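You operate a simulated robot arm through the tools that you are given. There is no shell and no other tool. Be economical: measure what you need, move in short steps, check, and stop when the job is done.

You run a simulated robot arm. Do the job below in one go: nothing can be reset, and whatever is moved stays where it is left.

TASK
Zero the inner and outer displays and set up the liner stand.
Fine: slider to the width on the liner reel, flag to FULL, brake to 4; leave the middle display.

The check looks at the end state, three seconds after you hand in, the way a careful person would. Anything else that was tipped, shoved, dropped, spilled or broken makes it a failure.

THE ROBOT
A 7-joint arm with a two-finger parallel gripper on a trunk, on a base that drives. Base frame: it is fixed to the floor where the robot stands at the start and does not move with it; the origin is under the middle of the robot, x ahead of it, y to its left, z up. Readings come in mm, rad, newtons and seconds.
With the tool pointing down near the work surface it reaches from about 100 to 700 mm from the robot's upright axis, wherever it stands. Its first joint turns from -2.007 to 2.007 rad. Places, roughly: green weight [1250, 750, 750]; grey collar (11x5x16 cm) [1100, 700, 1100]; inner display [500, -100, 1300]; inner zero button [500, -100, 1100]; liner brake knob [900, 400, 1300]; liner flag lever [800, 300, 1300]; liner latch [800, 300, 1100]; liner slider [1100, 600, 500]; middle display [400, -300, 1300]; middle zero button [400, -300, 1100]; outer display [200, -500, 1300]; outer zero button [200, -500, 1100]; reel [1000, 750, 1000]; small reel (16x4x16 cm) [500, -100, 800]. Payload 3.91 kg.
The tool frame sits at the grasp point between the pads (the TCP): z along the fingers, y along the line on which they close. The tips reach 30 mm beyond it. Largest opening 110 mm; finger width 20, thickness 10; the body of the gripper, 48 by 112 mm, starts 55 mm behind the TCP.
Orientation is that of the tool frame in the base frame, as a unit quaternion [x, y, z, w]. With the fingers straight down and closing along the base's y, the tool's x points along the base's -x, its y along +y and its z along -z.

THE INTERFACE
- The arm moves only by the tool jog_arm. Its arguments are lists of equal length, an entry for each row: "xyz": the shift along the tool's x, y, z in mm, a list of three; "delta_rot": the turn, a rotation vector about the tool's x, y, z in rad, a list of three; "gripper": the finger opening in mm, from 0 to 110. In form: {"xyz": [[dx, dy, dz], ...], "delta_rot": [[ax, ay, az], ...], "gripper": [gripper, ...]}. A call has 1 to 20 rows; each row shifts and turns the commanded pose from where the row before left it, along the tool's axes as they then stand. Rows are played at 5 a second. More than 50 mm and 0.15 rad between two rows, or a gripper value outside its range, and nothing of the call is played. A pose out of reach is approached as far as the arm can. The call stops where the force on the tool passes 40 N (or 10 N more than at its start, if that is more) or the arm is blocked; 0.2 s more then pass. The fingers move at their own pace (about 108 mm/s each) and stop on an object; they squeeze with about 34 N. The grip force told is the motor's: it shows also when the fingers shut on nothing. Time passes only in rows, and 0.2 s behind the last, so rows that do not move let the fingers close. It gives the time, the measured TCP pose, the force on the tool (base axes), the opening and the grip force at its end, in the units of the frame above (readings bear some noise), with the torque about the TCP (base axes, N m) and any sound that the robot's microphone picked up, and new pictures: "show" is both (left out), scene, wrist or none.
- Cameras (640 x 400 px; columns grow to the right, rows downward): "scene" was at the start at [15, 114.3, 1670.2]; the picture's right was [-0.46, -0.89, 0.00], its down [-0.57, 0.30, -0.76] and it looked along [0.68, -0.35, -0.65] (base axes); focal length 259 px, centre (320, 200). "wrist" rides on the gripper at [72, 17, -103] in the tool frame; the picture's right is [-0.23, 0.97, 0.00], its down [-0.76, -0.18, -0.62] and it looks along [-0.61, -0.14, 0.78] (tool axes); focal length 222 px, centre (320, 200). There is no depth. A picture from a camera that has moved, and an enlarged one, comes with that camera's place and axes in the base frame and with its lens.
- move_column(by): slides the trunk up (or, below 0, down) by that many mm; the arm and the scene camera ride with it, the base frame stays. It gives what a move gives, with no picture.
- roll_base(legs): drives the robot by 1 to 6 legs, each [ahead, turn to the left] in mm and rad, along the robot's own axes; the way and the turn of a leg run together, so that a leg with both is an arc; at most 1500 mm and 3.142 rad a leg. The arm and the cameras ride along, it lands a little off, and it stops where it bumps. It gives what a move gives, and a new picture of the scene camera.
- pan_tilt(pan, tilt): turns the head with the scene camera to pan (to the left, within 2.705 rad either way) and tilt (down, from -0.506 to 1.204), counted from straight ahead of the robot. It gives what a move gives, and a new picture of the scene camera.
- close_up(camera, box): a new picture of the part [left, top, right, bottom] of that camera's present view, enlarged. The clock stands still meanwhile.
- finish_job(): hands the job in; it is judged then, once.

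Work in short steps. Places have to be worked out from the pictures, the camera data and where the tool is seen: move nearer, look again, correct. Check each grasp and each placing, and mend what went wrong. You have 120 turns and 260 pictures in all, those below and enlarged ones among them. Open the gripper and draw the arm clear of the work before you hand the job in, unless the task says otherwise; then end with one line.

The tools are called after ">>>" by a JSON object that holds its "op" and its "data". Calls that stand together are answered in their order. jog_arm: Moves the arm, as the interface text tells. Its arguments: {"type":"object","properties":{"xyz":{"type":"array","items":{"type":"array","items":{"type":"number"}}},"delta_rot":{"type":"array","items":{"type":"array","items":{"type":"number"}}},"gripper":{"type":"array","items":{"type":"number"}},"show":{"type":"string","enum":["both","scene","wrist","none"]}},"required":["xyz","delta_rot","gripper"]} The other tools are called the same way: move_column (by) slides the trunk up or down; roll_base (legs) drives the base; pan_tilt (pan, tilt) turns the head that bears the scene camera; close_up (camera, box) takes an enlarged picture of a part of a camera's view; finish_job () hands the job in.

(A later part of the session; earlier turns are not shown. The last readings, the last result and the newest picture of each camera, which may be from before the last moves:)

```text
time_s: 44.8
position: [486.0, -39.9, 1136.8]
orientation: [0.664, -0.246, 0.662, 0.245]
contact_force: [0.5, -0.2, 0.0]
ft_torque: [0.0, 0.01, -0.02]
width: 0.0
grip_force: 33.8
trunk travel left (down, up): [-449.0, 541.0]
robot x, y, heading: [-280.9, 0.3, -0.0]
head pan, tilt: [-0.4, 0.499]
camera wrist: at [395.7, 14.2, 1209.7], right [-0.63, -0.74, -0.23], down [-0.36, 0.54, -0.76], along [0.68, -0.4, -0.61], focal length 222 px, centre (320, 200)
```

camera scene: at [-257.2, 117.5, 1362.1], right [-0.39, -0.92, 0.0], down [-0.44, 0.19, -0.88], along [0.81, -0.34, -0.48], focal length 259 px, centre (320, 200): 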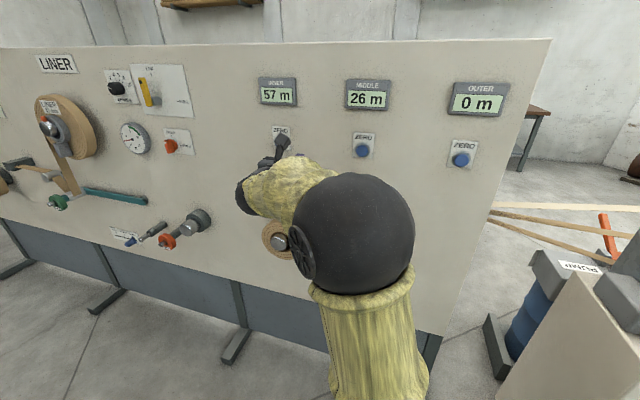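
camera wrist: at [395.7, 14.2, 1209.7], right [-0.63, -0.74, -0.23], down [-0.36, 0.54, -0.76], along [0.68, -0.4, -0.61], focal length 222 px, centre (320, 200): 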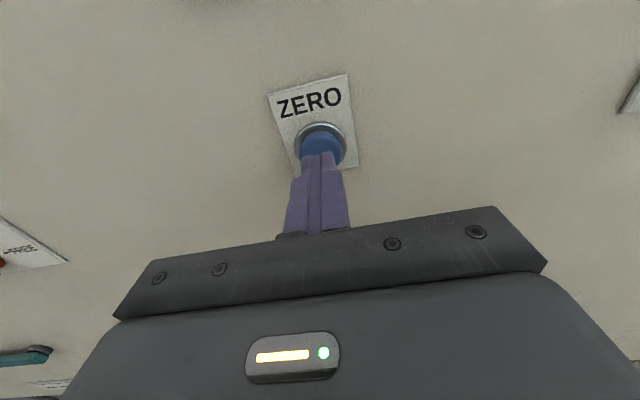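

Well aligned; press in.

>>> {"op": "jog_arm", "data": {"xyz": [[0, 0, 15], [0, 0, 8], [0, 0, 6], [0, 0, 5]], "delta_rot": [[0, 0, 0], [0, 0, 0], [0, 0, 0], [0, 0, 0]], "gripper": [0, 0, 0, 0], "show": "scene"}}

```text
time_s: 45.8
position: [507.6, -60.8, 1136.9]
orientation: [0.664, -0.245, 0.663, 0.244]
contact_force: [-17.5, 9.7, -7.9]
ft_torque: [0.21, 0.17, -0.17]
width: 0.0
grip_force: 33.9
trunk travel left (down, up): [-449.0, 541.0]
robot x, y, heading: [-278.4, 0.9, 0.005]
head pan, tilt: [-0.4, 0.499]
heard: click
camera scene: at [-259.4, 119.0, 1361.9], right [-0.39, -0.92, 0.0], down [-0.44, 0.18, -0.88], along [0.81, -0.34, -0.48], focal length 259 px, centre (320, 200)
```

scene: 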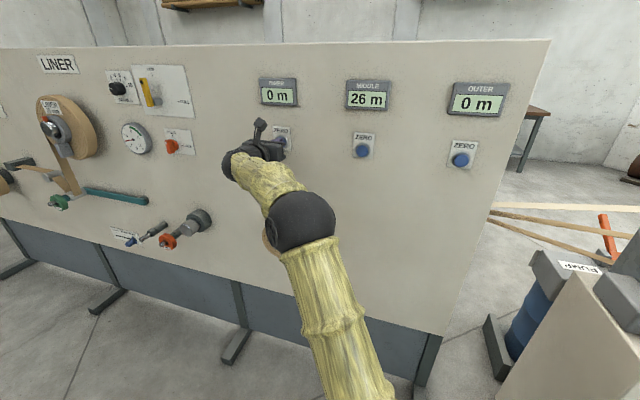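

Inner also 0 m, middle still 26 m. I retract well back, then drive along the panel (turn, drive, turn back) toward the liner stand.

>>> {"op": "jog_arm", "data": {"xyz": [[0, 0, -45], [0, 0, -45], [0, 0, -45], [0, 0, -45], [0, 0, -45], [0, 0, -45]], "delta_rot": [[0, 0, 0], [0, 0, 0], [0, 0, 0], [0, 0, 0], [0, 0, 0], [0, 0, 0]], "gripper": [0, 0, 0, 0, 0, 0], "show": "none"}}

>>> {"op": "roll_base", "data": {"legs": [[0, 0.86], [580, 0], [0, -0.86]]}}

```text
time_s: 47.2
position: [301.6, 115.4, 1135.0]
orientation: [0.663, -0.246, 0.663, 0.246]
contact_force: [-0.6, -0.2, 0.7]
ft_torque: [-0.01, 0.02, -0.04]
width: 0.0
grip_force: 34.0
trunk travel left (down, up): [-449.0, 541.0]
robot x, y, heading: [-281.0, -2.7, -0.001]
head pan, tilt: [-0.4, 0.499]
```

```text
time_s: 57.2
position: [666.5, 583.4, 1134.4]
orientation: [0.669, -0.232, 0.668, 0.231]
contact_force: [0.0, -0.7, 0.3]
ft_torque: [-0.01, 0.03, -0.01]
width: 0.0
grip_force: 33.7
trunk travel left (down, up): [-449.0, 541.0]
robot x, y, heading: [90.5, 446.1, 0.045]
head pan, tilt: [-0.4, 0.499]
camera scene: at [106.6, 562.2, 1362.1], right [-0.35, -0.94, 0.0], down [-0.45, 0.17, -0.88], along [0.82, -0.31, -0.48], focal length 259 px, centre (320, 200)
```

scene: 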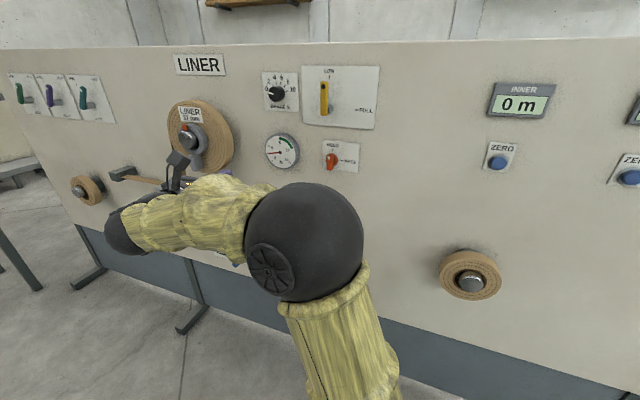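

Now well in front of the liner panel. Close-ups of the reel label, brake dial and flag.

>>> {"op": "close_up", "data": {"camera": "scene", "box": [160, 90, 240, 150]}}

>>> {"op": "close_up", "data": {"camera": "scene", "box": [250, 60, 390, 180]}}

```text
6.67 times, centred on (200, 120) of scene
camera zoom: at [106.6, 562.2, 1362.1], right [-0.35, -0.94, 0.0], down [-0.45, 0.17, -0.88], along [0.82, -0.31, -0.48], focal length 1725 px, centre (1120, 733)
```

zoom: 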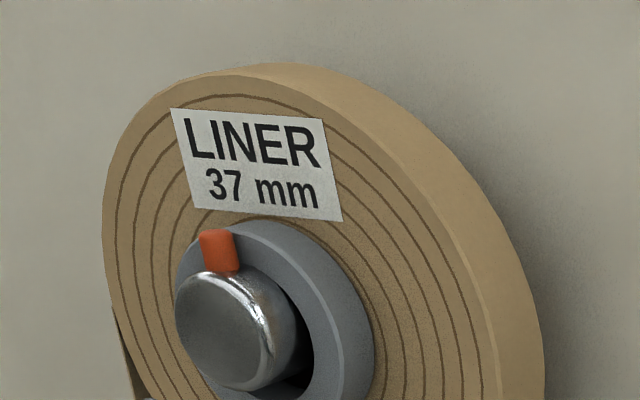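

```text
3.33 times, centred on (320, 120) of scene
camera zoom: at [106.6, 562.2, 1362.1], right [-0.35, -0.94, 0.0], down [-0.45, 0.17, -0.88], along [0.82, -0.31, -0.48], focal length 862 px, centre (320, 467)
```

zoom: 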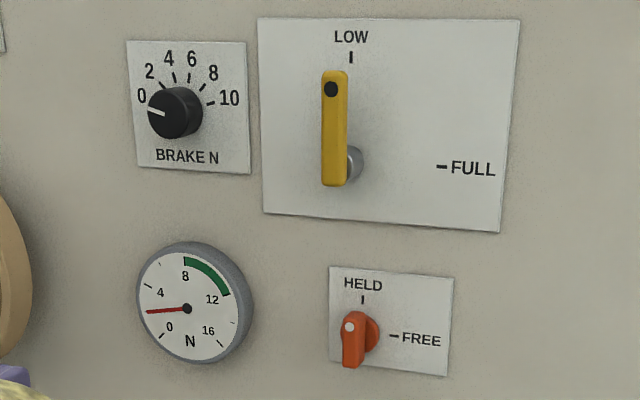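

Slider target is 37 mm. The flag bar is at s≈736, z 1225–1310, pivot near the bottom; it must swing clockwise 90° to FULL. I raise the trunk, square the yaw, and place the tool to the upper left of the bar.

>>> {"op": "move_column", "data": {"by": 150}}

>>> {"op": "jog_arm", "data": {"xyz": [[0, 40, 0], [0, 40, 0], [0, 27, 0], [0, 0, 45], [0, 0, 45], [0, 0, 45]], "delta_rot": [[-0.043, 0, 0], [0, 0, 0], [0, 0, 0], [0, 0, 0], [0, 0, 0], [0, 0, 0]], "gripper": [0, 0, 0, 0, 0, 0]}}

```text
time_s: 59.0
position: [664.9, 583.0, 1285.9]
orientation: [0.669, -0.231, 0.668, 0.231]
contact_force: [-0.2, -0.4, -0.5]
ft_torque: [0.02, -0.01, -0.04]
width: 0.2
grip_force: 34.4
trunk travel left (down, up): [-599.0, 391.0]
robot x, y, heading: [92.3, 444.0, 0.046]
head pan, tilt: [-0.4, 0.499]
```

```text
time_s: 60.4
position: [700.3, 410.5, 1284.1]
orientation: [0.664, -0.245, 0.663, 0.245]
contact_force: [0.9, 0.0, -0.1]
ft_torque: [0.02, 0.0, -0.05]
width: 0.0
grip_force: 34.2
trunk travel left (down, up): [-599.0, 391.0]
robot x, y, heading: [90.0, 444.0, 0.051]
head pan, tilt: [-0.4, 0.499]
camera scene: at [107.2, 561.8, 1512.1], right [-0.35, -0.94, 0.0], down [-0.45, 0.17, -0.88], along [0.82, -0.31, -0.48], focal length 259 px, centre (320, 200)
camera wrist: at [610.9, 464.1, 1356.8], right [-0.63, -0.74, -0.23], down [-0.36, 0.54, -0.76], along [0.69, -0.4, -0.61], focal length 222 px, centre (320, 200)
```

scene: 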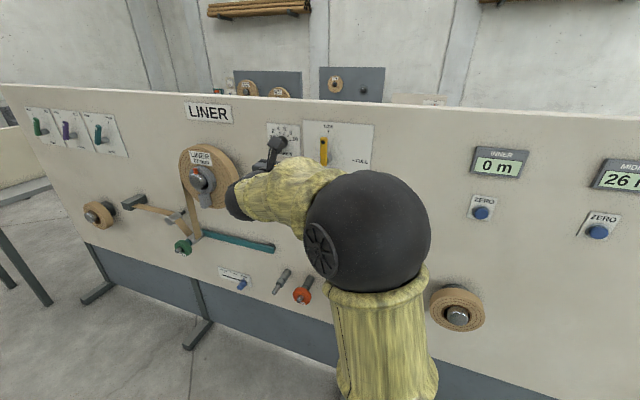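
wrist: 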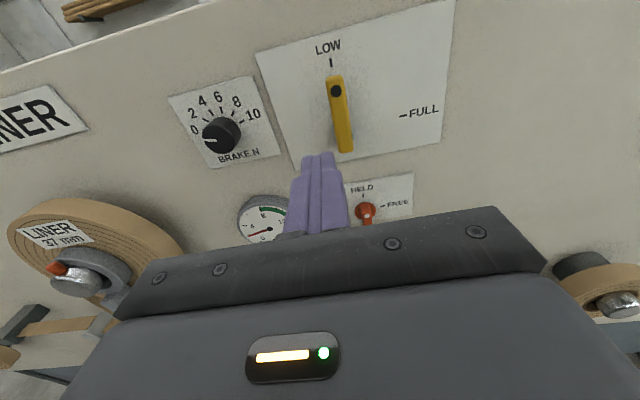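

Refined: pivot at s≈748, z≈1235, bar length ~75, front face D≈415. I move the tip to the left of the bar, up high, and advance to near it.

>>> {"op": "jog_arm", "data": {"xyz": [[11, -17, 0], [0, 0, 45], [0, 0, 45]], "delta_rot": [[0, 0, 0], [0, 0, 0], [0, 0, 0]], "gripper": [0, 0, 0]}}

```text
time_s: 61.2
position: [779.7, 367.9, 1294.0]
orientation: [0.664, -0.245, 0.663, 0.244]
contact_force: [-0.3, -0.6, -1.0]
ft_torque: [-0.01, 0.01, -0.01]
width: 0.0
grip_force: 33.9
trunk travel left (down, up): [-599.0, 391.0]
robot x, y, heading: [85.6, 444.8, 0.042]
head pan, tilt: [-0.4, 0.499]
camera scene: at [107.5, 561.6, 1512.1], right [-0.35, -0.94, 0.0], down [-0.45, 0.17, -0.88], along [0.82, -0.31, -0.48], focal length 259 px, centre (320, 200)
camera wrist: at [691.0, 422.1, 1366.9], right [-0.63, -0.74, -0.23], down [-0.36, 0.54, -0.76], along [0.69, -0.4, -0.61], focal length 222 px, centre (320, 200)
```

scene: 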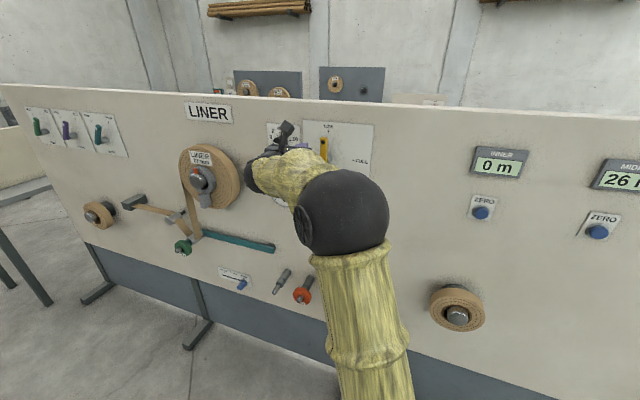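
wrist: 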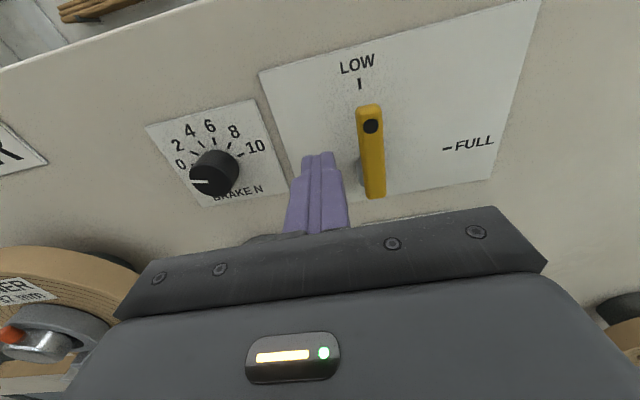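

Bar confirmed at s=750, front D≈415. I insert the tip beside the bar and push the first 30°.

>>> {"op": "jog_arm", "data": {"xyz": [[0, 0, 48], [-1, 18, 0], [3, 15.7, 0], [-1, 15.8, 0]], "delta_rot": [[0, 0, 0], [0, 0, 0], [0, 0, 0], [0, 0, 0]], "gripper": [0, 0, 0, 0], "show": "wrist"}}

```text
time_s: 62.2
position: [783.2, 299.2, 1298.9]
orientation: [0.664, -0.245, 0.663, 0.245]
contact_force: [-0.8, -0.7, -0.2]
ft_torque: [0.0, -0.01, 0.0]
width: 0.0
grip_force: 34.1
trunk travel left (down, up): [-599.0, 391.0]
robot x, y, heading: [87.5, 443.3, 0.04]
head pan, tilt: [-0.4, 0.499]
camera wrist: at [693.7, 353.5, 1370.3], right [-0.63, -0.74, -0.23], down [-0.36, 0.54, -0.76], along [0.69, -0.4, -0.61], focal length 222 px, centre (320, 200)
```

wrist: 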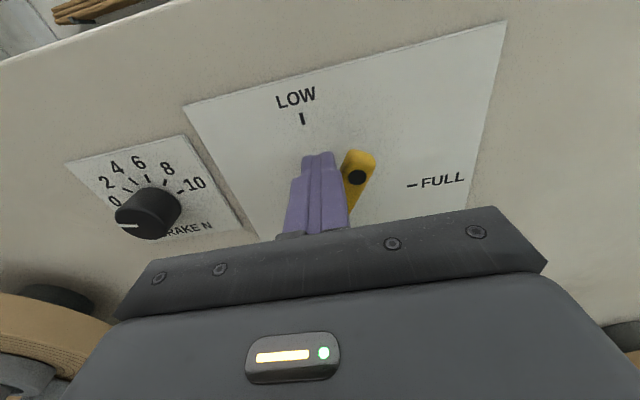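

The lever follows freely. I continue the arc to FULL.

>>> {"op": "jog_arm", "data": {"xyz": [[-6, 15.1, 0], [-10, 13.1, 0], [-14, 10.4, 0], [-16, 7, 0], [-3, 0, 0]], "delta_rot": [[0, 0, 0], [0, 0, 0], [0, 0, 0], [0, 0, 0], [0, 0, 0]], "gripper": [0, 0, 0, 0, 0]}}

```text
time_s: 63.4
position: [753.0, 266.3, 1255.1]
orientation: [0.66, -0.243, 0.667, 0.244]
contact_force: [10.5, -1.7, 26.6]
ft_torque: [-0.44, -0.49, 0.17]
width: 0.0
grip_force: 33.6
trunk travel left (down, up): [-599.0, 391.0]
robot x, y, heading: [87.7, 444.8, 0.045]
head pan, tilt: [-0.4, 0.499]
camera scene: at [105.6, 562.7, 1512.6], right [-0.35, -0.94, 0.0], down [-0.45, 0.17, -0.88], along [0.82, -0.31, -0.48], focal length 259 px, centre (320, 200)
camera wrist: at [662.0, 320.7, 1326.2], right [-0.63, -0.74, -0.23], down [-0.35, 0.54, -0.77], along [0.69, -0.4, -0.6], focal length 222 px, centre (320, 200)
```

scene: 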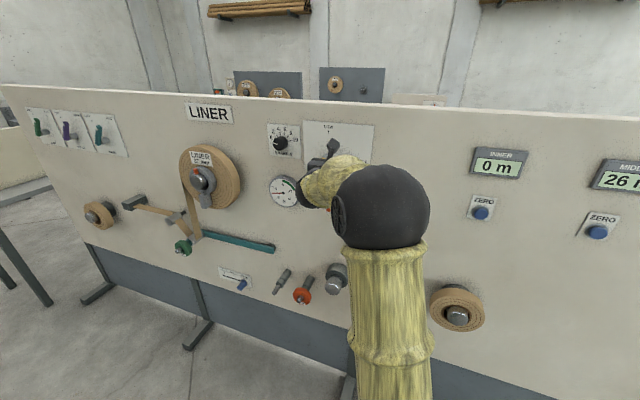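
wrist: 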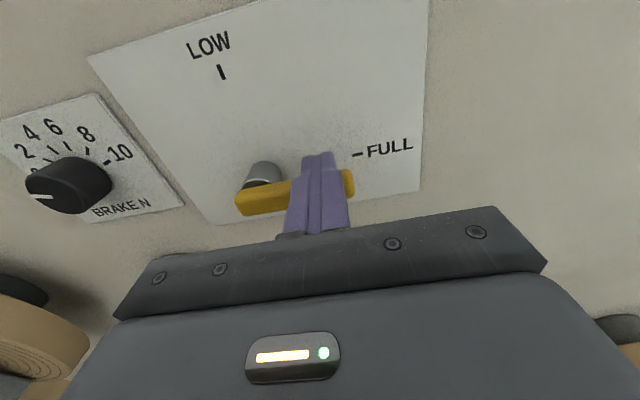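

End stop reached (26 N up). I lift off, retract, and see whether it stays.

>>> {"op": "jog_arm", "data": {"xyz": [[12, 0, 0], [0, 0, -45], [0, -30, -35], [0, 0, -35]], "delta_rot": [[0, 0, 0], [0, 0, 0], [0, 0, 0], [0, 0, 0]], "gripper": [0, 0, 0, 0]}}

```text
time_s: 64.4
position: [683.9, 361.3, 1260.4]
orientation: [0.664, -0.246, 0.662, 0.246]
contact_force: [-0.4, -0.3, -0.6]
ft_torque: [0.01, -0.01, 0.01]
width: 0.1
grip_force: 33.9
trunk travel left (down, up): [-599.0, 391.0]
robot x, y, heading: [86.6, 444.4, 0.042]
head pan, tilt: [-0.4, 0.499]
camera scene: at [106.3, 562.4, 1512.1], right [-0.35, -0.94, 0.0], down [-0.45, 0.17, -0.88], along [0.82, -0.31, -0.48], focal length 259 px, centre (320, 200)
camera wrist: at [595.2, 415.3, 1332.1], right [-0.63, -0.74, -0.23], down [-0.36, 0.54, -0.76], along [0.69, -0.4, -0.61], focal length 222 px, centre (320, 200)
```

scene: 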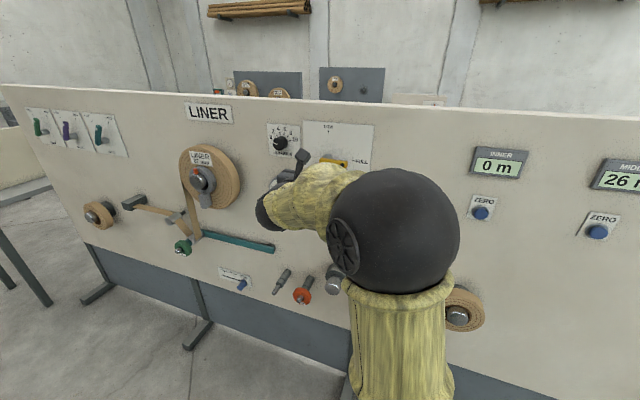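
wrist: 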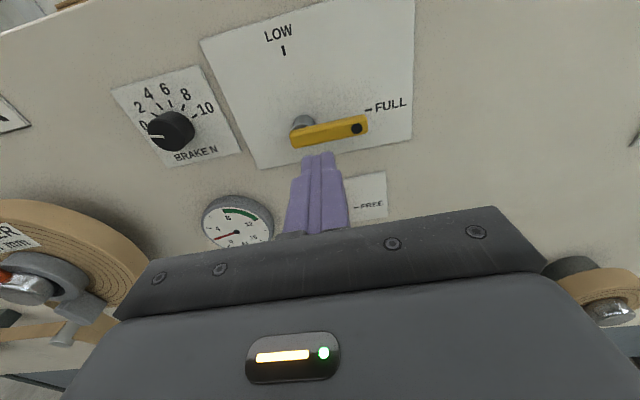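

Flag holds at FULL. Now the brake knob: close-up on its dial for tick geometry.

>>> {"op": "close_up", "data": {"camera": "wrist", "box": [100, 60, 250, 170]}}

>>> {"op": "close_up", "data": {"camera": "wrist", "box": [270, 60, 420, 170]}}

```text
3.64 times, centred on (175, 115) of wrist
camera zoom: at [595.2, 415.3, 1332.1], right [-0.63, -0.74, -0.23], down [-0.36, 0.54, -0.76], along [0.69, -0.4, -0.61], focal length 808 px, centre (847, 509)
```

zoom: 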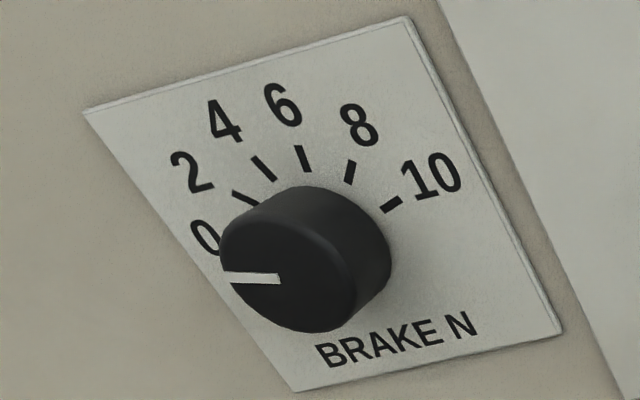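

```text
3.64 times, centred on (345, 115) of wrist
camera zoom: at [595.2, 415.3, 1332.1], right [-0.63, -0.74, -0.23], down [-0.36, 0.54, -0.76], along [0.69, -0.4, -0.61], focal length 808 px, centre (229, 509)
```

zoom: 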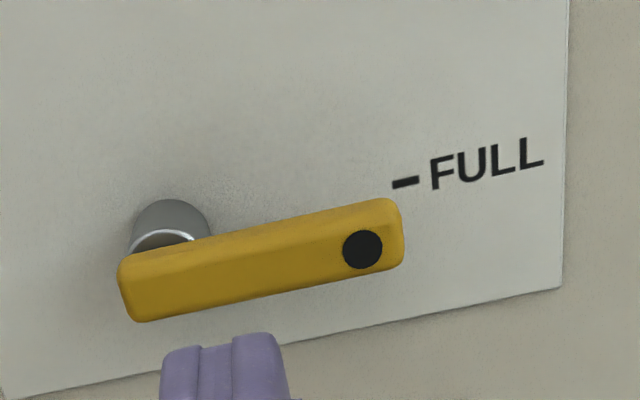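

Ticks fit a circle centred at s=909, z=1270 with 30° spacing: 0 at −75°, 4 at −15°, so +60° clockwise. I drive forward 80 mm for reach, then go in front of the knob with a −60° pre-roll.

>>> {"op": "roll_base", "data": {"legs": [[80, -0.043]]}}

>>> {"op": "jog_arm", "data": {"xyz": [[0, -45, -40], [0, 0, 0]], "delta_rot": [[0, 0, 0], [0, 0, 0]], "gripper": [80, 80], "show": "wrist"}}

```text
time_s: 65.5
position: [762.5, 337.3, 1259.2]
orientation: [0.659, -0.258, 0.658, 0.258]
contact_force: [-0.1, -0.9, -0.4]
ft_torque: [-0.02, -0.01, -0.04]
width: 0.0
grip_force: 33.9
trunk travel left (down, up): [-599.0, 391.0]
robot x, y, heading: [168.8, 446.9, -0.0]
head pan, tilt: [-0.4, 0.499]
camera scene: at [193.0, 563.0, 1512.1], right [-0.39, -0.92, 0.0], down [-0.44, 0.19, -0.88], along [0.81, -0.34, -0.48], focal length 259 px, centre (320, 200)
```

scene: 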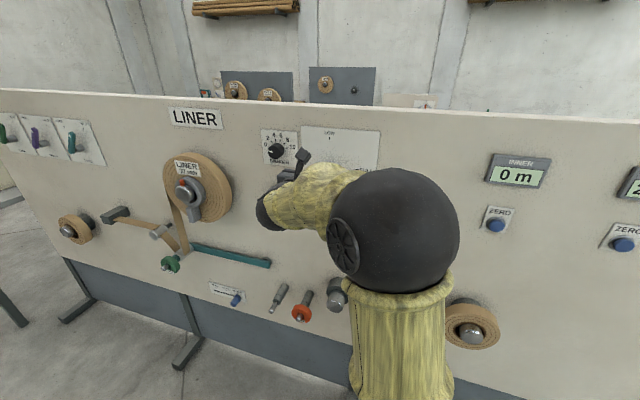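

```text
refused: row 1 steps farther than a row can; nothing moved
```

Yaw needs +0.037; then 156 mm left, 11 up, with gripper opened and pre-roll.

>>> {"op": "jog_arm", "data": {"xyz": [[0, 0, -30], [0, -45, 0], [0, -45, 0], [0, -45, 0], [11, -21, 0], [0, 0, 0], [0, 0, 0], [0, 0, 0], [0, 0, 0], [0, 0, 0], [0, 0, 0], [0, 0, 0]], "delta_rot": [[0.037, 0, 0], [0, 0, 0], [0, 0, 0], [0, 0, 0], [0, 0, 0], [0, 0, -0.15], [0, 0, -0.15], [0, 0, -0.15], [0, 0, -0.15], [0, 0, -0.15], [0, 0, -0.15], [0, 0, -0.15]], "gripper": [80, 80, 80, 80, 80, 80, 80, 80, 80, 80, 80, 80], "show": "both"}}

```text
time_s: 68.1
position: [840.5, 475.5, 1269.4]
orientation: [0.697, 0.12, 0.449, 0.546]
contact_force: [-0.1, -0.4, 0.1]
ft_torque: [0.0, 0.02, 0.01]
width: 80.2
grip_force: 0.1
trunk travel left (down, up): [-599.0, 391.0]
robot x, y, heading: [167.4, 446.0, 0.003]
head pan, tilt: [-0.4, 0.499]
camera scene: at [192.1, 563.2, 1512.1], right [-0.39, -0.92, 0.0], down [-0.44, 0.19, -0.88], along [0.81, -0.34, -0.48], focal length 259 px, centre (320, 200)
camera wrist: at [799.0, 584.1, 1321.3], right [-0.44, -0.52, 0.73], down [-0.85, -0.03, -0.53], along [0.29, -0.86, -0.43], focal length 222 px, centre (320, 200)
```

scene: 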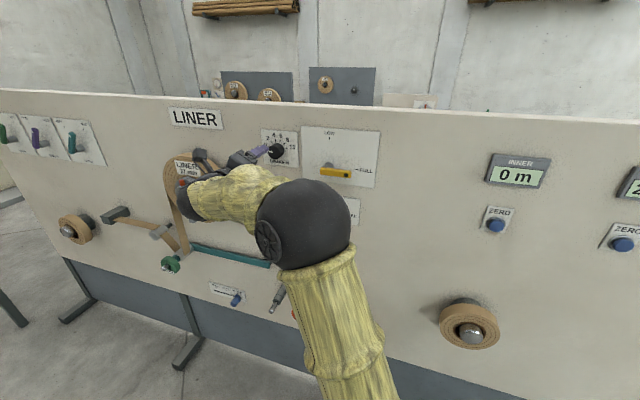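
wrist: 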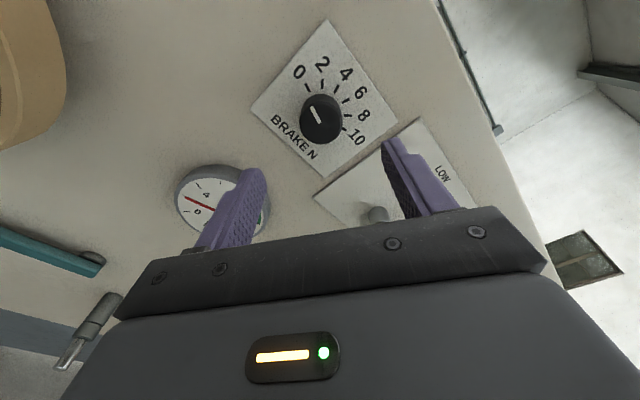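

Aligned within 3 mm. I advance over the knob.

>>> {"op": "jog_arm", "data": {"xyz": [[2.7, 0.7, 40], [0, 0, 40], [0, 0, 22]], "delta_rot": [[0, 0, 0], [0, 0, 0], [0, 0, 0]], "gripper": [80, 80, 80], "show": "wrist"}}

```text
time_s: 68.9
position: [919.3, 409.0, 1271.2]
orientation: [0.697, 0.119, 0.449, 0.545]
contact_force: [-0.1, -1.2, 0.3]
ft_torque: [0.01, 0.01, -0.02]
width: 79.8
grip_force: 0.0
trunk travel left (down, up): [-599.0, 391.0]
robot x, y, heading: [170.4, 443.3, 0.002]
head pan, tilt: [-0.4, 0.499]
camera wrist: at [876.7, 518.2, 1322.3], right [-0.44, -0.52, 0.73], down [-0.85, -0.03, -0.53], along [0.29, -0.86, -0.43], focal length 222 px, centre (320, 200)
```

wrist: 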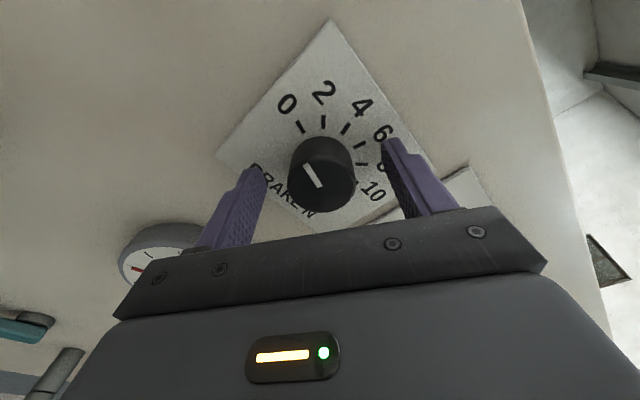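

Fingers straddle the knob; close.

>>> {"op": "jog_arm", "data": {"xyz": [[0, 0, 0], [0, 0, 0], [0, 0, 0]], "delta_rot": [[0, 0, 0], [0, 0, 0], [0, 0, 0]], "gripper": [30, 30, 30], "show": "wrist"}}

```text
time_s: 69.7
position: [919.9, 410.3, 1272.7]
orientation: [0.698, 0.118, 0.45, 0.545]
contact_force: [0.9, -0.6, -0.1]
ft_torque: [-0.27, -0.33, 0.37]
width: 40.7
grip_force: 45.4
trunk travel left (down, up): [-599.0, 391.0]
robot x, y, heading: [170.6, 445.7, 0.005]
head pan, tilt: [-0.4, 0.499]
camera wrist: at [876.4, 518.3, 1322.5], right [-0.45, -0.52, 0.73], down [-0.85, -0.02, -0.53], along [0.29, -0.86, -0.43], focal length 222 px, centre (320, 200)
```

wrist: 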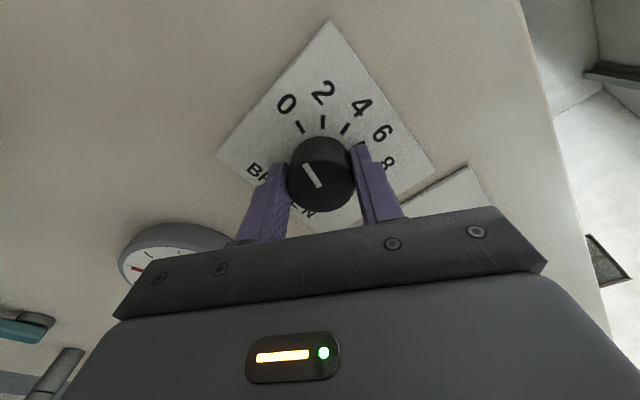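

Gripped (40.7 mm). I rotate +60° clockwise about the tool axis.

>>> {"op": "jog_arm", "data": {"xyz": [[0, 0, 0], [0, 0, 0], [0, 0, 0], [0, 0, 0], [0, 0, 0], [0, 0, 0], [0, 0, 0], [0, 0, 0]], "delta_rot": [[0, 0, 0.15], [0, 0, 0.15], [0, 0, 0.15], [0, 0, 0.15], [0, 0, 0.15], [0, 0, 0.15], [0, 0, 0.147], [0, 0, 0]], "gripper": [30, 30, 30, 30, 30, 30, 30, 30], "show": "wrist"}}

>>> {"op": "close_up", "data": {"camera": "wrist", "box": [240, 90, 400, 200]}}

```text
time_s: 71.5
position: [917.8, 407.7, 1272.7]
orientation: [0.663, -0.248, 0.661, 0.247]
contact_force: [-24.4, -8.2, -11.9]
ft_torque: [0.19, 0.33, 0.07]
width: 40.4
grip_force: 45.2
trunk travel left (down, up): [-599.0, 391.0]
robot x, y, heading: [164.2, 447.4, 0.002]
head pan, tilt: [-0.4, 0.499]
camera wrist: at [828.3, 462.5, 1345.9], right [-0.64, -0.73, -0.23], down [-0.35, 0.54, -0.76], along [0.68, -0.41, -0.61], focal length 222 px, centre (320, 200)
```

wrist: 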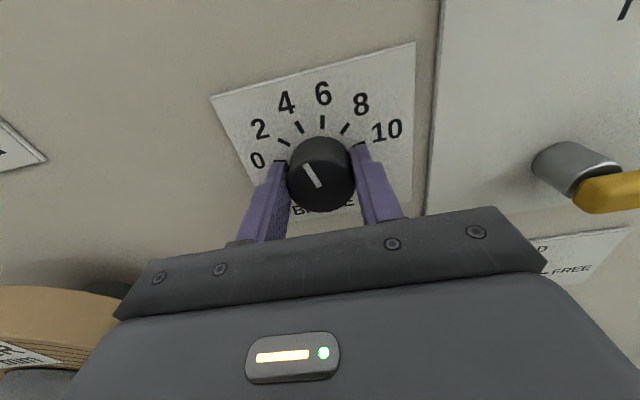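

```text
3.64 times, centred on (320, 145) of wrist
camera zoom: at [828.3, 462.5, 1345.9], right [-0.64, -0.73, -0.23], down [-0.35, 0.54, -0.76], along [0.68, -0.41, -0.61], focal length 808 px, centre (320, 400)
```

zoom: 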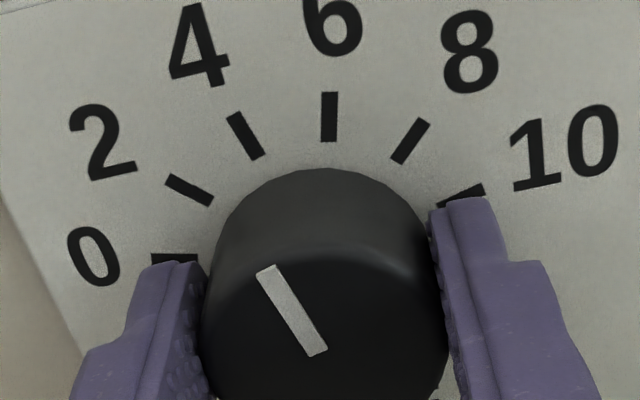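

The pointer (−29° in image) is parallel to the "4" tick (−31°). Release and retract.

>>> {"op": "jog_arm", "data": {"xyz": [[0, 0, 0], [0, 0, 0], [0, 0, -45], [0, 0, -45]], "delta_rot": [[0, 0, 0], [0, 0, 0], [0, 0, 0], [0, 0, 0]], "gripper": [75, 75, 75, 75], "show": "wrist"}}

>>> {"op": "close_up", "data": {"camera": "wrist", "box": [240, 60, 400, 170]}}

```text
time_s: 72.5
position: [852.5, 469.7, 1272.5]
orientation: [0.663, -0.246, 0.662, 0.247]
contact_force: [-0.3, 0.5, 0.2]
ft_torque: [-0.01, 0.04, 0.02]
width: 74.9
grip_force: 0.0
trunk travel left (down, up): [-599.0, 391.0]
robot x, y, heading: [168.7, 446.2, -0.001]
head pan, tilt: [-0.4, 0.499]
camera wrist: at [762.9, 524.5, 1345.6], right [-0.64, -0.74, -0.22], down [-0.36, 0.54, -0.76], along [0.68, -0.41, -0.61], focal length 222 px, centre (320, 200)
```

wrist: 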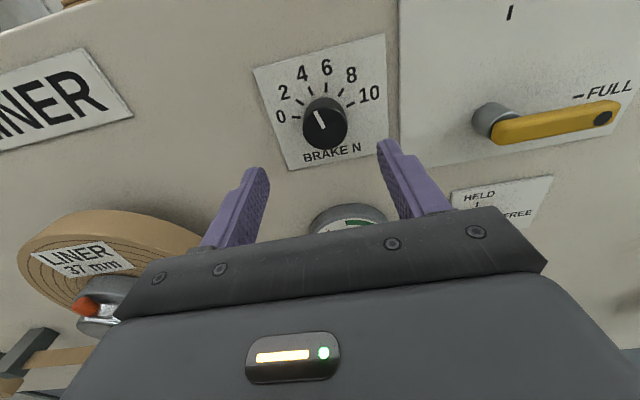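

```text
3.64 times, centred on (320, 115) of wrist
camera zoom: at [762.9, 524.5, 1345.6], right [-0.64, -0.74, -0.22], down [-0.36, 0.54, -0.76], along [0.68, -0.41, -0.61], focal length 808 px, centre (320, 509)
```

zoom: 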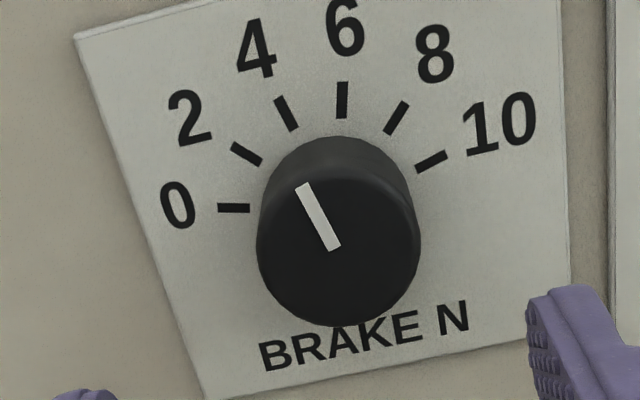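

Pointer computes at about −16…−18° vs the 4 tick at −15°. Let me verify from the scene camera with higher zoom.

>>> {"op": "close_up", "data": {"camera": "wrist", "box": [280, 65, 370, 160]}}

>>> {"op": "close_up", "data": {"camera": "scene", "box": [255, 120, 305, 172]}}

```text
4.21 times, centred on (325, 112) of wrist
camera zoom: at [762.9, 524.5, 1345.6], right [-0.64, -0.74, -0.22], down [-0.36, 0.54, -0.76], along [0.68, -0.41, -0.61], focal length 935 px, centre (299, 568)
```

zoom: 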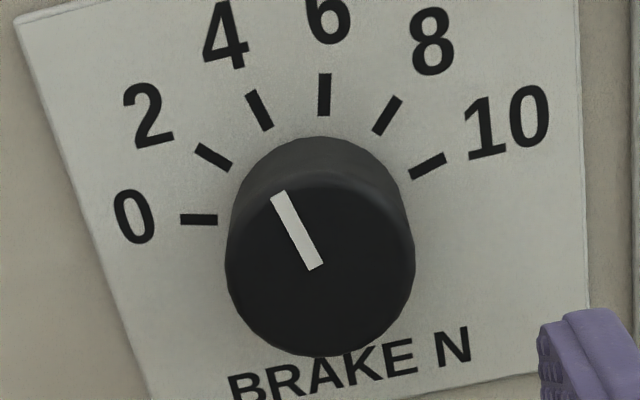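

```text
7.69 times, centred on (280, 146) of scene
camera zoom: at [191.5, 563.6, 1512.1], right [-0.39, -0.92, 0.0], down [-0.44, 0.18, -0.88], along [0.81, -0.34, -0.48], focal length 1990 px, centre (628, 615)
```

zoom: 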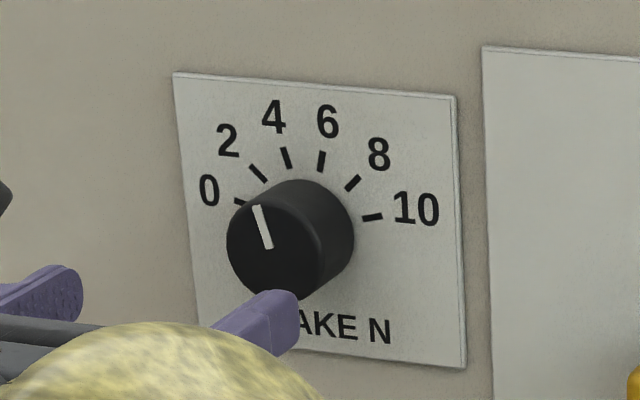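

Scene and wrist views disagree in opposite directions by a few degrees, so the pointer is at 4. Now the slider (s≈1167, z≈560): I retract far, drive along the panel, and look.

>>> {"op": "jog_arm", "data": {"xyz": [[0, 0, -45], [0, 0, -45], [0, 0, -45], [0, 0, -45], [0, 0, -45]], "delta_rot": [[0, 0, 0], [0, 0, 0], [0, 0, 0], [0, 0, 0], [0, 0, 0]], "gripper": [0, 0, 0, 0, 0], "show": "none"}}

>>> {"op": "roll_base", "data": {"legs": [[-60, 0.86], [250, 0], [0, -0.86]]}}

>>> {"op": "pan_tilt", "data": {"pan": -0.2, "tilt": 0.8}}

```text
time_s: 73.7
position: [681.5, 614.2, 1271.6]
orientation: [0.663, -0.246, 0.661, 0.248]
contact_force: [0.2, -0.5, 0.6]
ft_torque: [0.01, 0.0, 0.01]
width: 0.0
grip_force: 34.2
trunk travel left (down, up): [-599.0, 391.0]
robot x, y, heading: [167.4, 444.2, 0.003]
head pan, tilt: [-0.4, 0.499]
```

```text
time_s: 82.2
position: [792.2, 783.2, 1271.1]
orientation: [0.663, -0.246, 0.662, 0.247]
contact_force: [0.0, 0.8, 0.5]
ft_torque: [-0.01, 0.01, 0.0]
width: 0.2
grip_force: 33.9
trunk travel left (down, up): [-599.0, 391.0]
robot x, y, heading: [281.7, 615.0, 0.003]
head pan, tilt: [-0.4, 0.499]
camera scene: at [302.4, 732.9, 1512.1], right [-0.39, -0.92, 0.0], down [-0.44, 0.19, -0.88], along [0.81, -0.34, -0.48], focal length 259 px, centre (320, 200)
```

scene: 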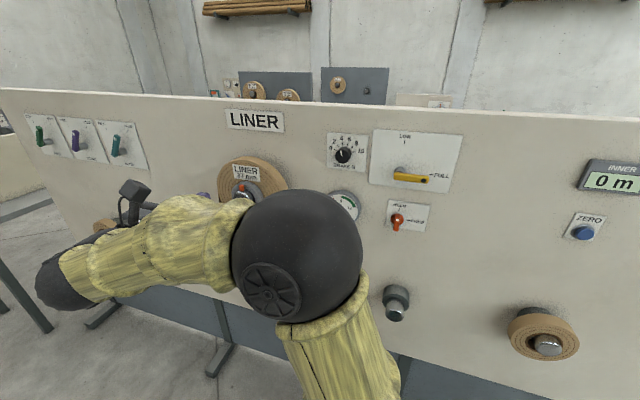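

```text
time_s: 83.0
position: [794.2, 784.0, 1271.0]
orientation: [0.663, -0.247, 0.661, 0.249]
contact_force: [-0.3, 0.9, 0.3]
ft_torque: [0.02, -0.05, -0.03]
width: 0.1
grip_force: 33.6
trunk travel left (down, up): [-599.0, 391.0]
robot x, y, heading: [280.1, 616.6, -0.002]
head pan, tilt: [-0.201, 0.799]
camera scene: at [297.6, 752.2, 1486.2], right [-0.2, -0.98, 0.0], down [-0.7, 0.14, -0.7], along [0.68, -0.14, -0.72], focal length 259 px, centre (320, 200)
```

scene: 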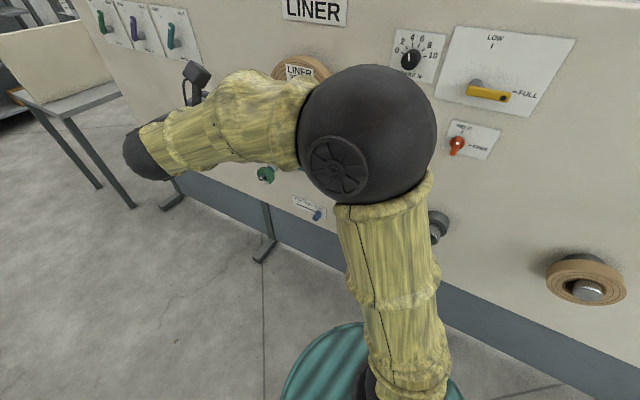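

I lower the trunk 560 mm with the arm well away from the panel.

>>> {"op": "move_column", "data": {"by": -560}}

>>> {"op": "pan_tilt", "data": {"pan": -0.2, "tilt": 0.5}}

>>> {"op": "jog_arm", "data": {"xyz": [[0, 0, 0]], "delta_rot": [[0, 0, 0]], "gripper": [0], "show": "wrist"}}

```text
refused: -560 is not a number from -400 to 400
```

```text
time_s: 83.8
position: [793.1, 783.0, 1270.9]
orientation: [0.664, -0.246, 0.661, 0.248]
contact_force: [0.3, 0.1, 0.4]
ft_torque: [0.01, 0.0, -0.03]
width: 0.0
grip_force: 33.9
trunk travel left (down, up): [-599.0, 391.0]
robot x, y, heading: [279.1, 615.2, 0.002]
head pan, tilt: [-0.201, 0.499]
camera scene: at [307.7, 750.2, 1512.0], right [-0.2, -0.98, 0.0], down [-0.47, 0.1, -0.88], along [0.86, -0.17, -0.48], focal length 259 px, centre (320, 200)
```

scene: 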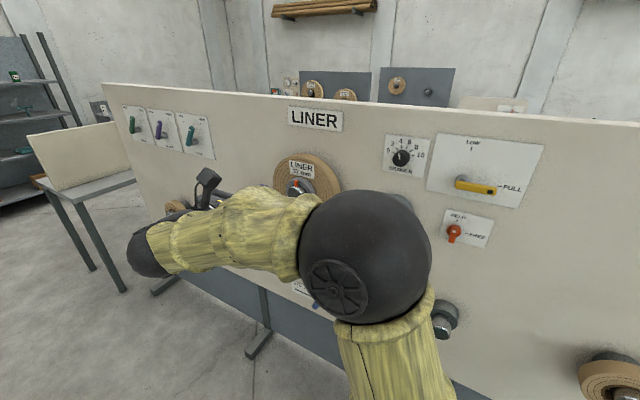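

```text
time_s: 84.2
position: [794.1, 783.0, 1271.8]
orientation: [0.664, -0.247, 0.661, 0.248]
contact_force: [0.7, -0.3, 0.0]
ft_torque: [0.02, 0.01, 0.03]
width: 0.0
grip_force: 34.1
trunk travel left (down, up): [-599.0, 391.0]
robot x, y, heading: [278.4, 614.7, 0.0]
head pan, tilt: [-0.201, 0.499]
camera wrist: at [704.1, 838.1, 1343.7], right [-0.64, -0.74, -0.22], down [-0.36, 0.54, -0.76], along [0.68, -0.41, -0.61], focal length 222 px, centre (320, 200)
```

wrist: 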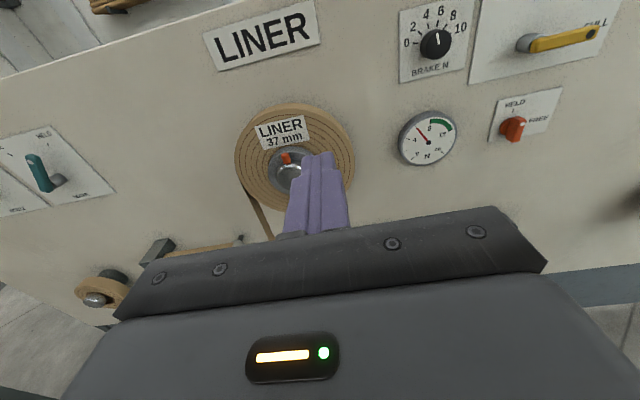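

Two shorter trunk moves, then look.

>>> {"op": "move_column", "data": {"by": -300}}

>>> {"op": "move_column", "data": {"by": -250}}

>>> {"op": "jog_arm", "data": {"xyz": [[0, 0, 0]], "delta_rot": [[0, 0, 0]], "gripper": [0]}}

```text
time_s: 87.2
position: [794.4, 782.8, 971.3]
orientation: [0.664, -0.246, 0.662, 0.247]
contact_force: [-0.3, -0.1, 0.4]
ft_torque: [-0.01, -0.04, 0.01]
width: 0.0
grip_force: 34.4
trunk travel left (down, up): [-299.0, 691.0]
robot x, y, heading: [281.0, 614.0, -0.001]
head pan, tilt: [-0.201, 0.499]
```

```text
time_s: 89.8
position: [792.7, 782.3, 721.0]
orientation: [0.664, -0.246, 0.661, 0.248]
contact_force: [-1.0, 0.8, 0.2]
ft_torque: [0.0, -0.01, -0.01]
width: 0.0
grip_force: 34.0
trunk travel left (down, up): [-49.0, 941.0]
robot x, y, heading: [280.1, 618.2, -0.003]
head pan, tilt: [-0.201, 0.499]
```

```text
time_s: 90.2
position: [792.4, 782.7, 720.4]
orientation: [0.663, -0.247, 0.661, 0.248]
contact_force: [-1.0, 0.4, 0.8]
ft_torque: [0.01, 0.0, 0.0]
width: 0.0
grip_force: 34.4
trunk travel left (down, up): [-49.0, 941.0]
robot x, y, heading: [280.8, 615.0, 0.001]
head pan, tilt: [-0.201, 0.499]
camera scene: at [307.6, 750.1, 962.1], right [-0.2, -0.98, 0.0], down [-0.47, 0.1, -0.88], along [0.86, -0.17, -0.48], focal length 259 px, centre (320, 200)
camera wrist: at [704.0, 838.1, 793.7], right [-0.64, -0.74, -0.22], down [-0.36, 0.54, -0.76], along [0.68, -0.41, -0.61], focal length 222 px, centre (320, 200)
```

scene: 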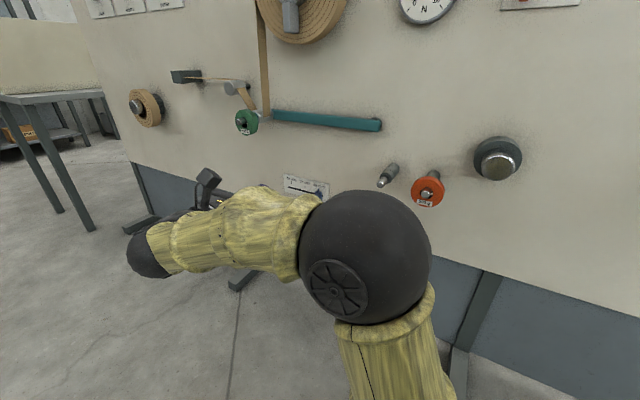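
wrist: 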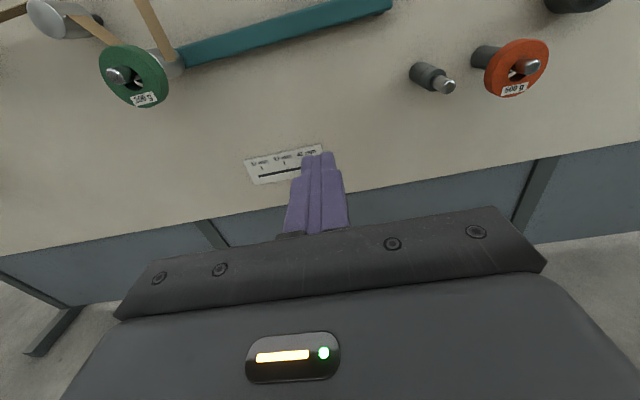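

The slider plate is at s≈1180–1260, z≈550. I shift left and closer to read it.

>>> {"op": "jog_arm", "data": {"xyz": [[0, -50, 0], [0, -50, 0], [0, -30, 0], [0, 0, 50], [0, 0, 50]], "delta_rot": [[0, 0, 0], [0, 0, 0], [0, 0, 0], [0, 0, 0], [0, 0, 0]], "gripper": [0, 0, 0, 0, 0], "show": "wrist"}}

>>> {"op": "close_up", "data": {"camera": "wrist", "box": [290, 80, 470, 200]}}

```text
time_s: 91.4
position: [955.7, 816.9, 718.9]
orientation: [0.663, -0.246, 0.662, 0.248]
contact_force: [-0.3, 0.5, 0.1]
ft_torque: [0.02, -0.04, 0.01]
width: 0.0
grip_force: 33.8
trunk travel left (down, up): [-49.0, 941.0]
robot x, y, heading: [278.0, 614.4, 0.0]
head pan, tilt: [-0.201, 0.499]
camera wrist: at [865.7, 871.4, 791.6], right [-0.64, -0.74, -0.22], down [-0.36, 0.54, -0.76], along [0.68, -0.41, -0.61], focal length 222 px, centre (320, 200)
```

wrist: 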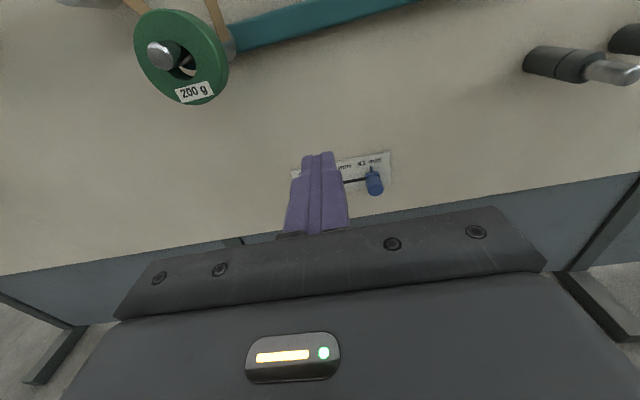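

```text
3.33 times, centred on (380, 140) of wrist
camera zoom: at [865.7, 871.4, 791.6], right [-0.64, -0.74, -0.22], down [-0.36, 0.54, -0.76], along [0.68, -0.41, -0.61], focal length 740 px, centre (120, 400)
```

zoom: 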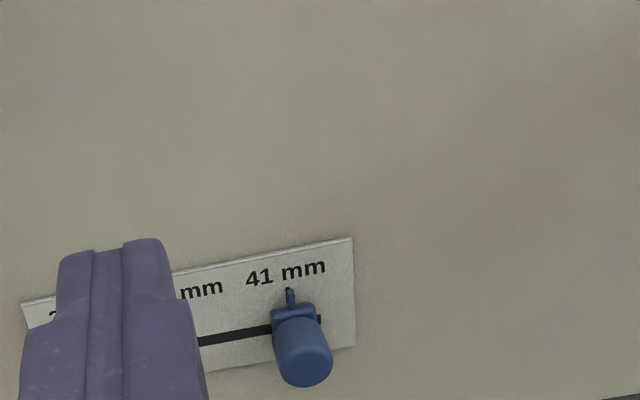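

The slider is at 41 mm, the right end. I go to its right side to see the full scale.

>>> {"op": "jog_arm", "data": {"xyz": [[0, 50, 0], [0, 50, 0], [0, 40, 0], [-45, 0, 0]], "delta_rot": [[0, 0, 0], [0, 0, 0], [0, 0, 0], [0, 0, 0]], "gripper": [0, 0, 0, 0], "show": "wrist"}}

>>> {"op": "close_up", "data": {"camera": "wrist", "box": [170, 70, 350, 190]}}

```text
time_s: 92.4
position: [864.4, 708.2, 676.2]
orientation: [0.664, -0.246, 0.662, 0.247]
contact_force: [-0.4, -0.2, -0.2]
ft_torque: [0.0, 0.02, 0.0]
width: 0.2
grip_force: 33.9
trunk travel left (down, up): [-49.0, 941.0]
robot x, y, heading: [280.2, 616.3, -0.001]
head pan, tilt: [-0.201, 0.499]
camera wrist: at [774.8, 764.4, 747.7], right [-0.64, -0.74, -0.23], down [-0.36, 0.54, -0.76], along [0.68, -0.41, -0.61], focal length 222 px, centre (320, 200)
```

wrist: 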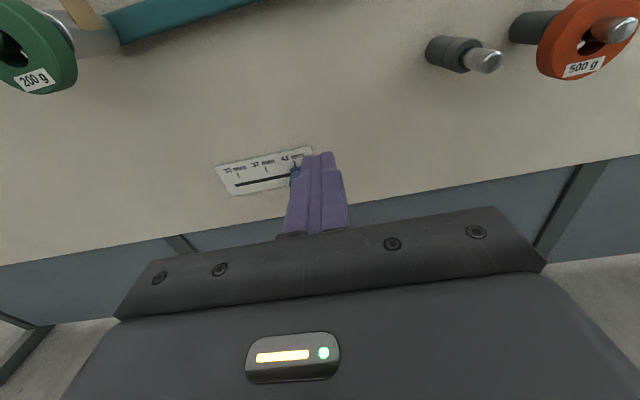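

```text
3.33 times, centred on (260, 130) of wrist
camera zoom: at [774.8, 764.4, 747.7], right [-0.64, -0.74, -0.23], down [-0.36, 0.54, -0.76], along [0.68, -0.41, -0.61], focal length 740 px, centre (520, 433)
```

zoom: 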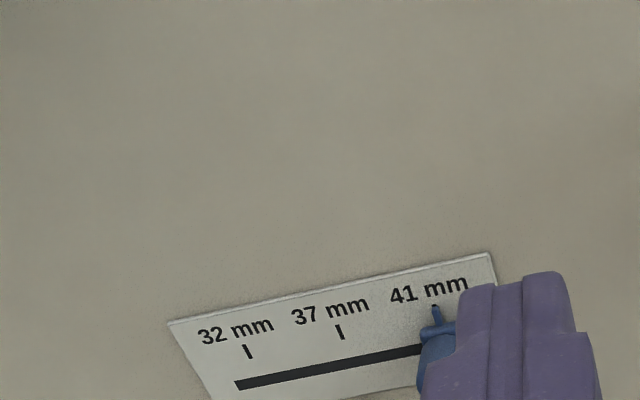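

Ticks: 32 at s=1294, 37 at s=1235, slider pointer at 1177 (41), knob z≈535. I lower, align with the knob, and open the gripper.

>>> {"op": "move_column", "data": {"by": -48}}

>>> {"op": "jog_arm", "data": {"xyz": [[-45, 0, 0], [-45, 0, 0], [0, -38, 0], [0, -38, 0], [0, 0, 50], [0, 0, 50]], "delta_rot": [[0, 0, 0], [0, 0, 0], [0, 0, 0], [0, 0, 0], [0, 0, 0], [0, 0, 0]], "gripper": [80, 80, 80, 80, 80, 80]}}

```text
time_s: 93.3
position: [864.7, 709.3, 626.5]
orientation: [0.664, -0.246, 0.661, 0.248]
contact_force: [-0.3, -0.5, -0.2]
ft_torque: [0.01, -0.02, -0.03]
width: 0.0
grip_force: 34.2
trunk travel left (down, up): [-1.0, 989.0]
robot x, y, heading: [279.8, 612.1, 0.003]
head pan, tilt: [-0.201, 0.499]
```

```text
time_s: 94.7
position: [991.5, 699.8, 536.5]
orientation: [0.664, -0.246, 0.661, 0.248]
contact_force: [0.1, 1.2, -0.1]
ft_torque: [0.0, 0.0, -0.01]
width: 80.2
grip_force: 0.0
trunk travel left (down, up): [-1.0, 989.0]
robot x, y, heading: [278.9, 615.0, -0.003]
head pan, tilt: [-0.201, 0.499]
camera scene: at [307.5, 750.2, 914.1], right [-0.2, -0.98, 0.0], down [-0.47, 0.09, -0.88], along [0.86, -0.17, -0.48], focal length 259 px, centre (320, 200)
camera wrist: at [902.4, 755.0, 609.2], right [-0.64, -0.74, -0.22], down [-0.36, 0.54, -0.76], along [0.68, -0.41, -0.61], focal length 222 px, centre (320, 200)
```

scene: 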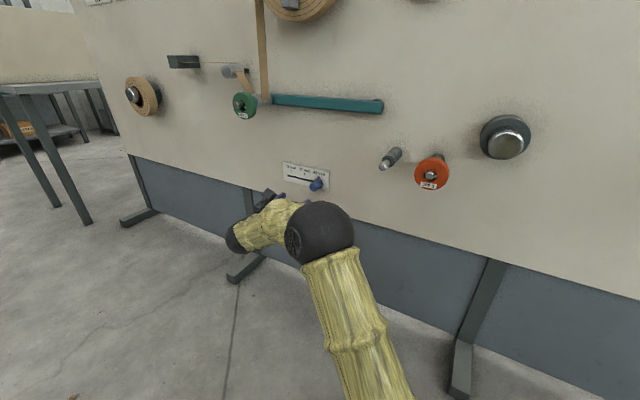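
wrist: 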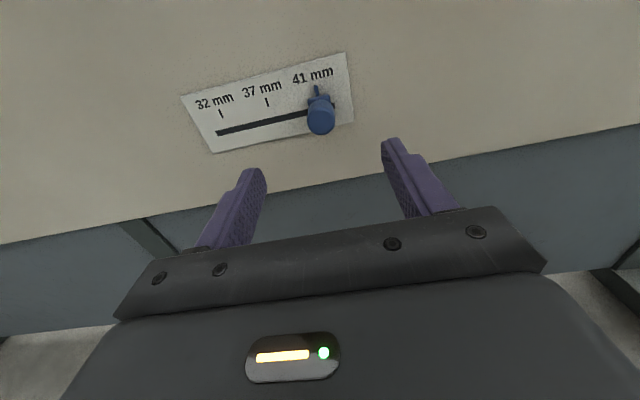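

Well aligned; 37 tick is 60 mm left of the pointer. I advance around the knob and close.

>>> {"op": "jog_arm", "data": {"xyz": [[-3, 0, 43], [0, 0, 43], [0, 0, 38], [0, 0, 0], [0, 0, 0], [0, 0, 0]], "delta_rot": [[0, 0, 0], [0, 0, 0], [0, 0, 0], [0, 0, 0], [0, 0, 0], [0, 0, 0]], "gripper": [80, 80, 80, 10, 10, 10], "show": "wrist"}}

```text
time_s: 96.1
position: [1085.4, 619.8, 534.9]
orientation: [0.664, -0.245, 0.662, 0.247]
contact_force: [27.8, 5.5, 6.6]
ft_torque: [0.35, 0.23, -0.35]
width: 29.8
grip_force: 45.3
trunk travel left (down, up): [-1.0, 989.0]
robot x, y, heading: [277.0, 611.2, 0.001]
head pan, tilt: [-0.201, 0.499]
camera wrist: at [995.3, 674.4, 607.3], right [-0.64, -0.74, -0.22], down [-0.36, 0.54, -0.76], along [0.68, -0.4, -0.61], focal length 222 px, centre (320, 200)
```

wrist: 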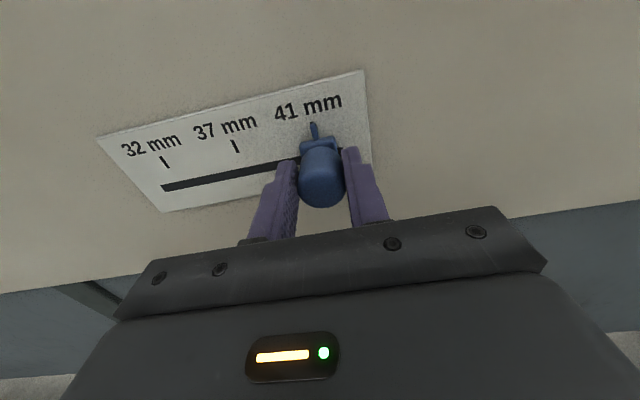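

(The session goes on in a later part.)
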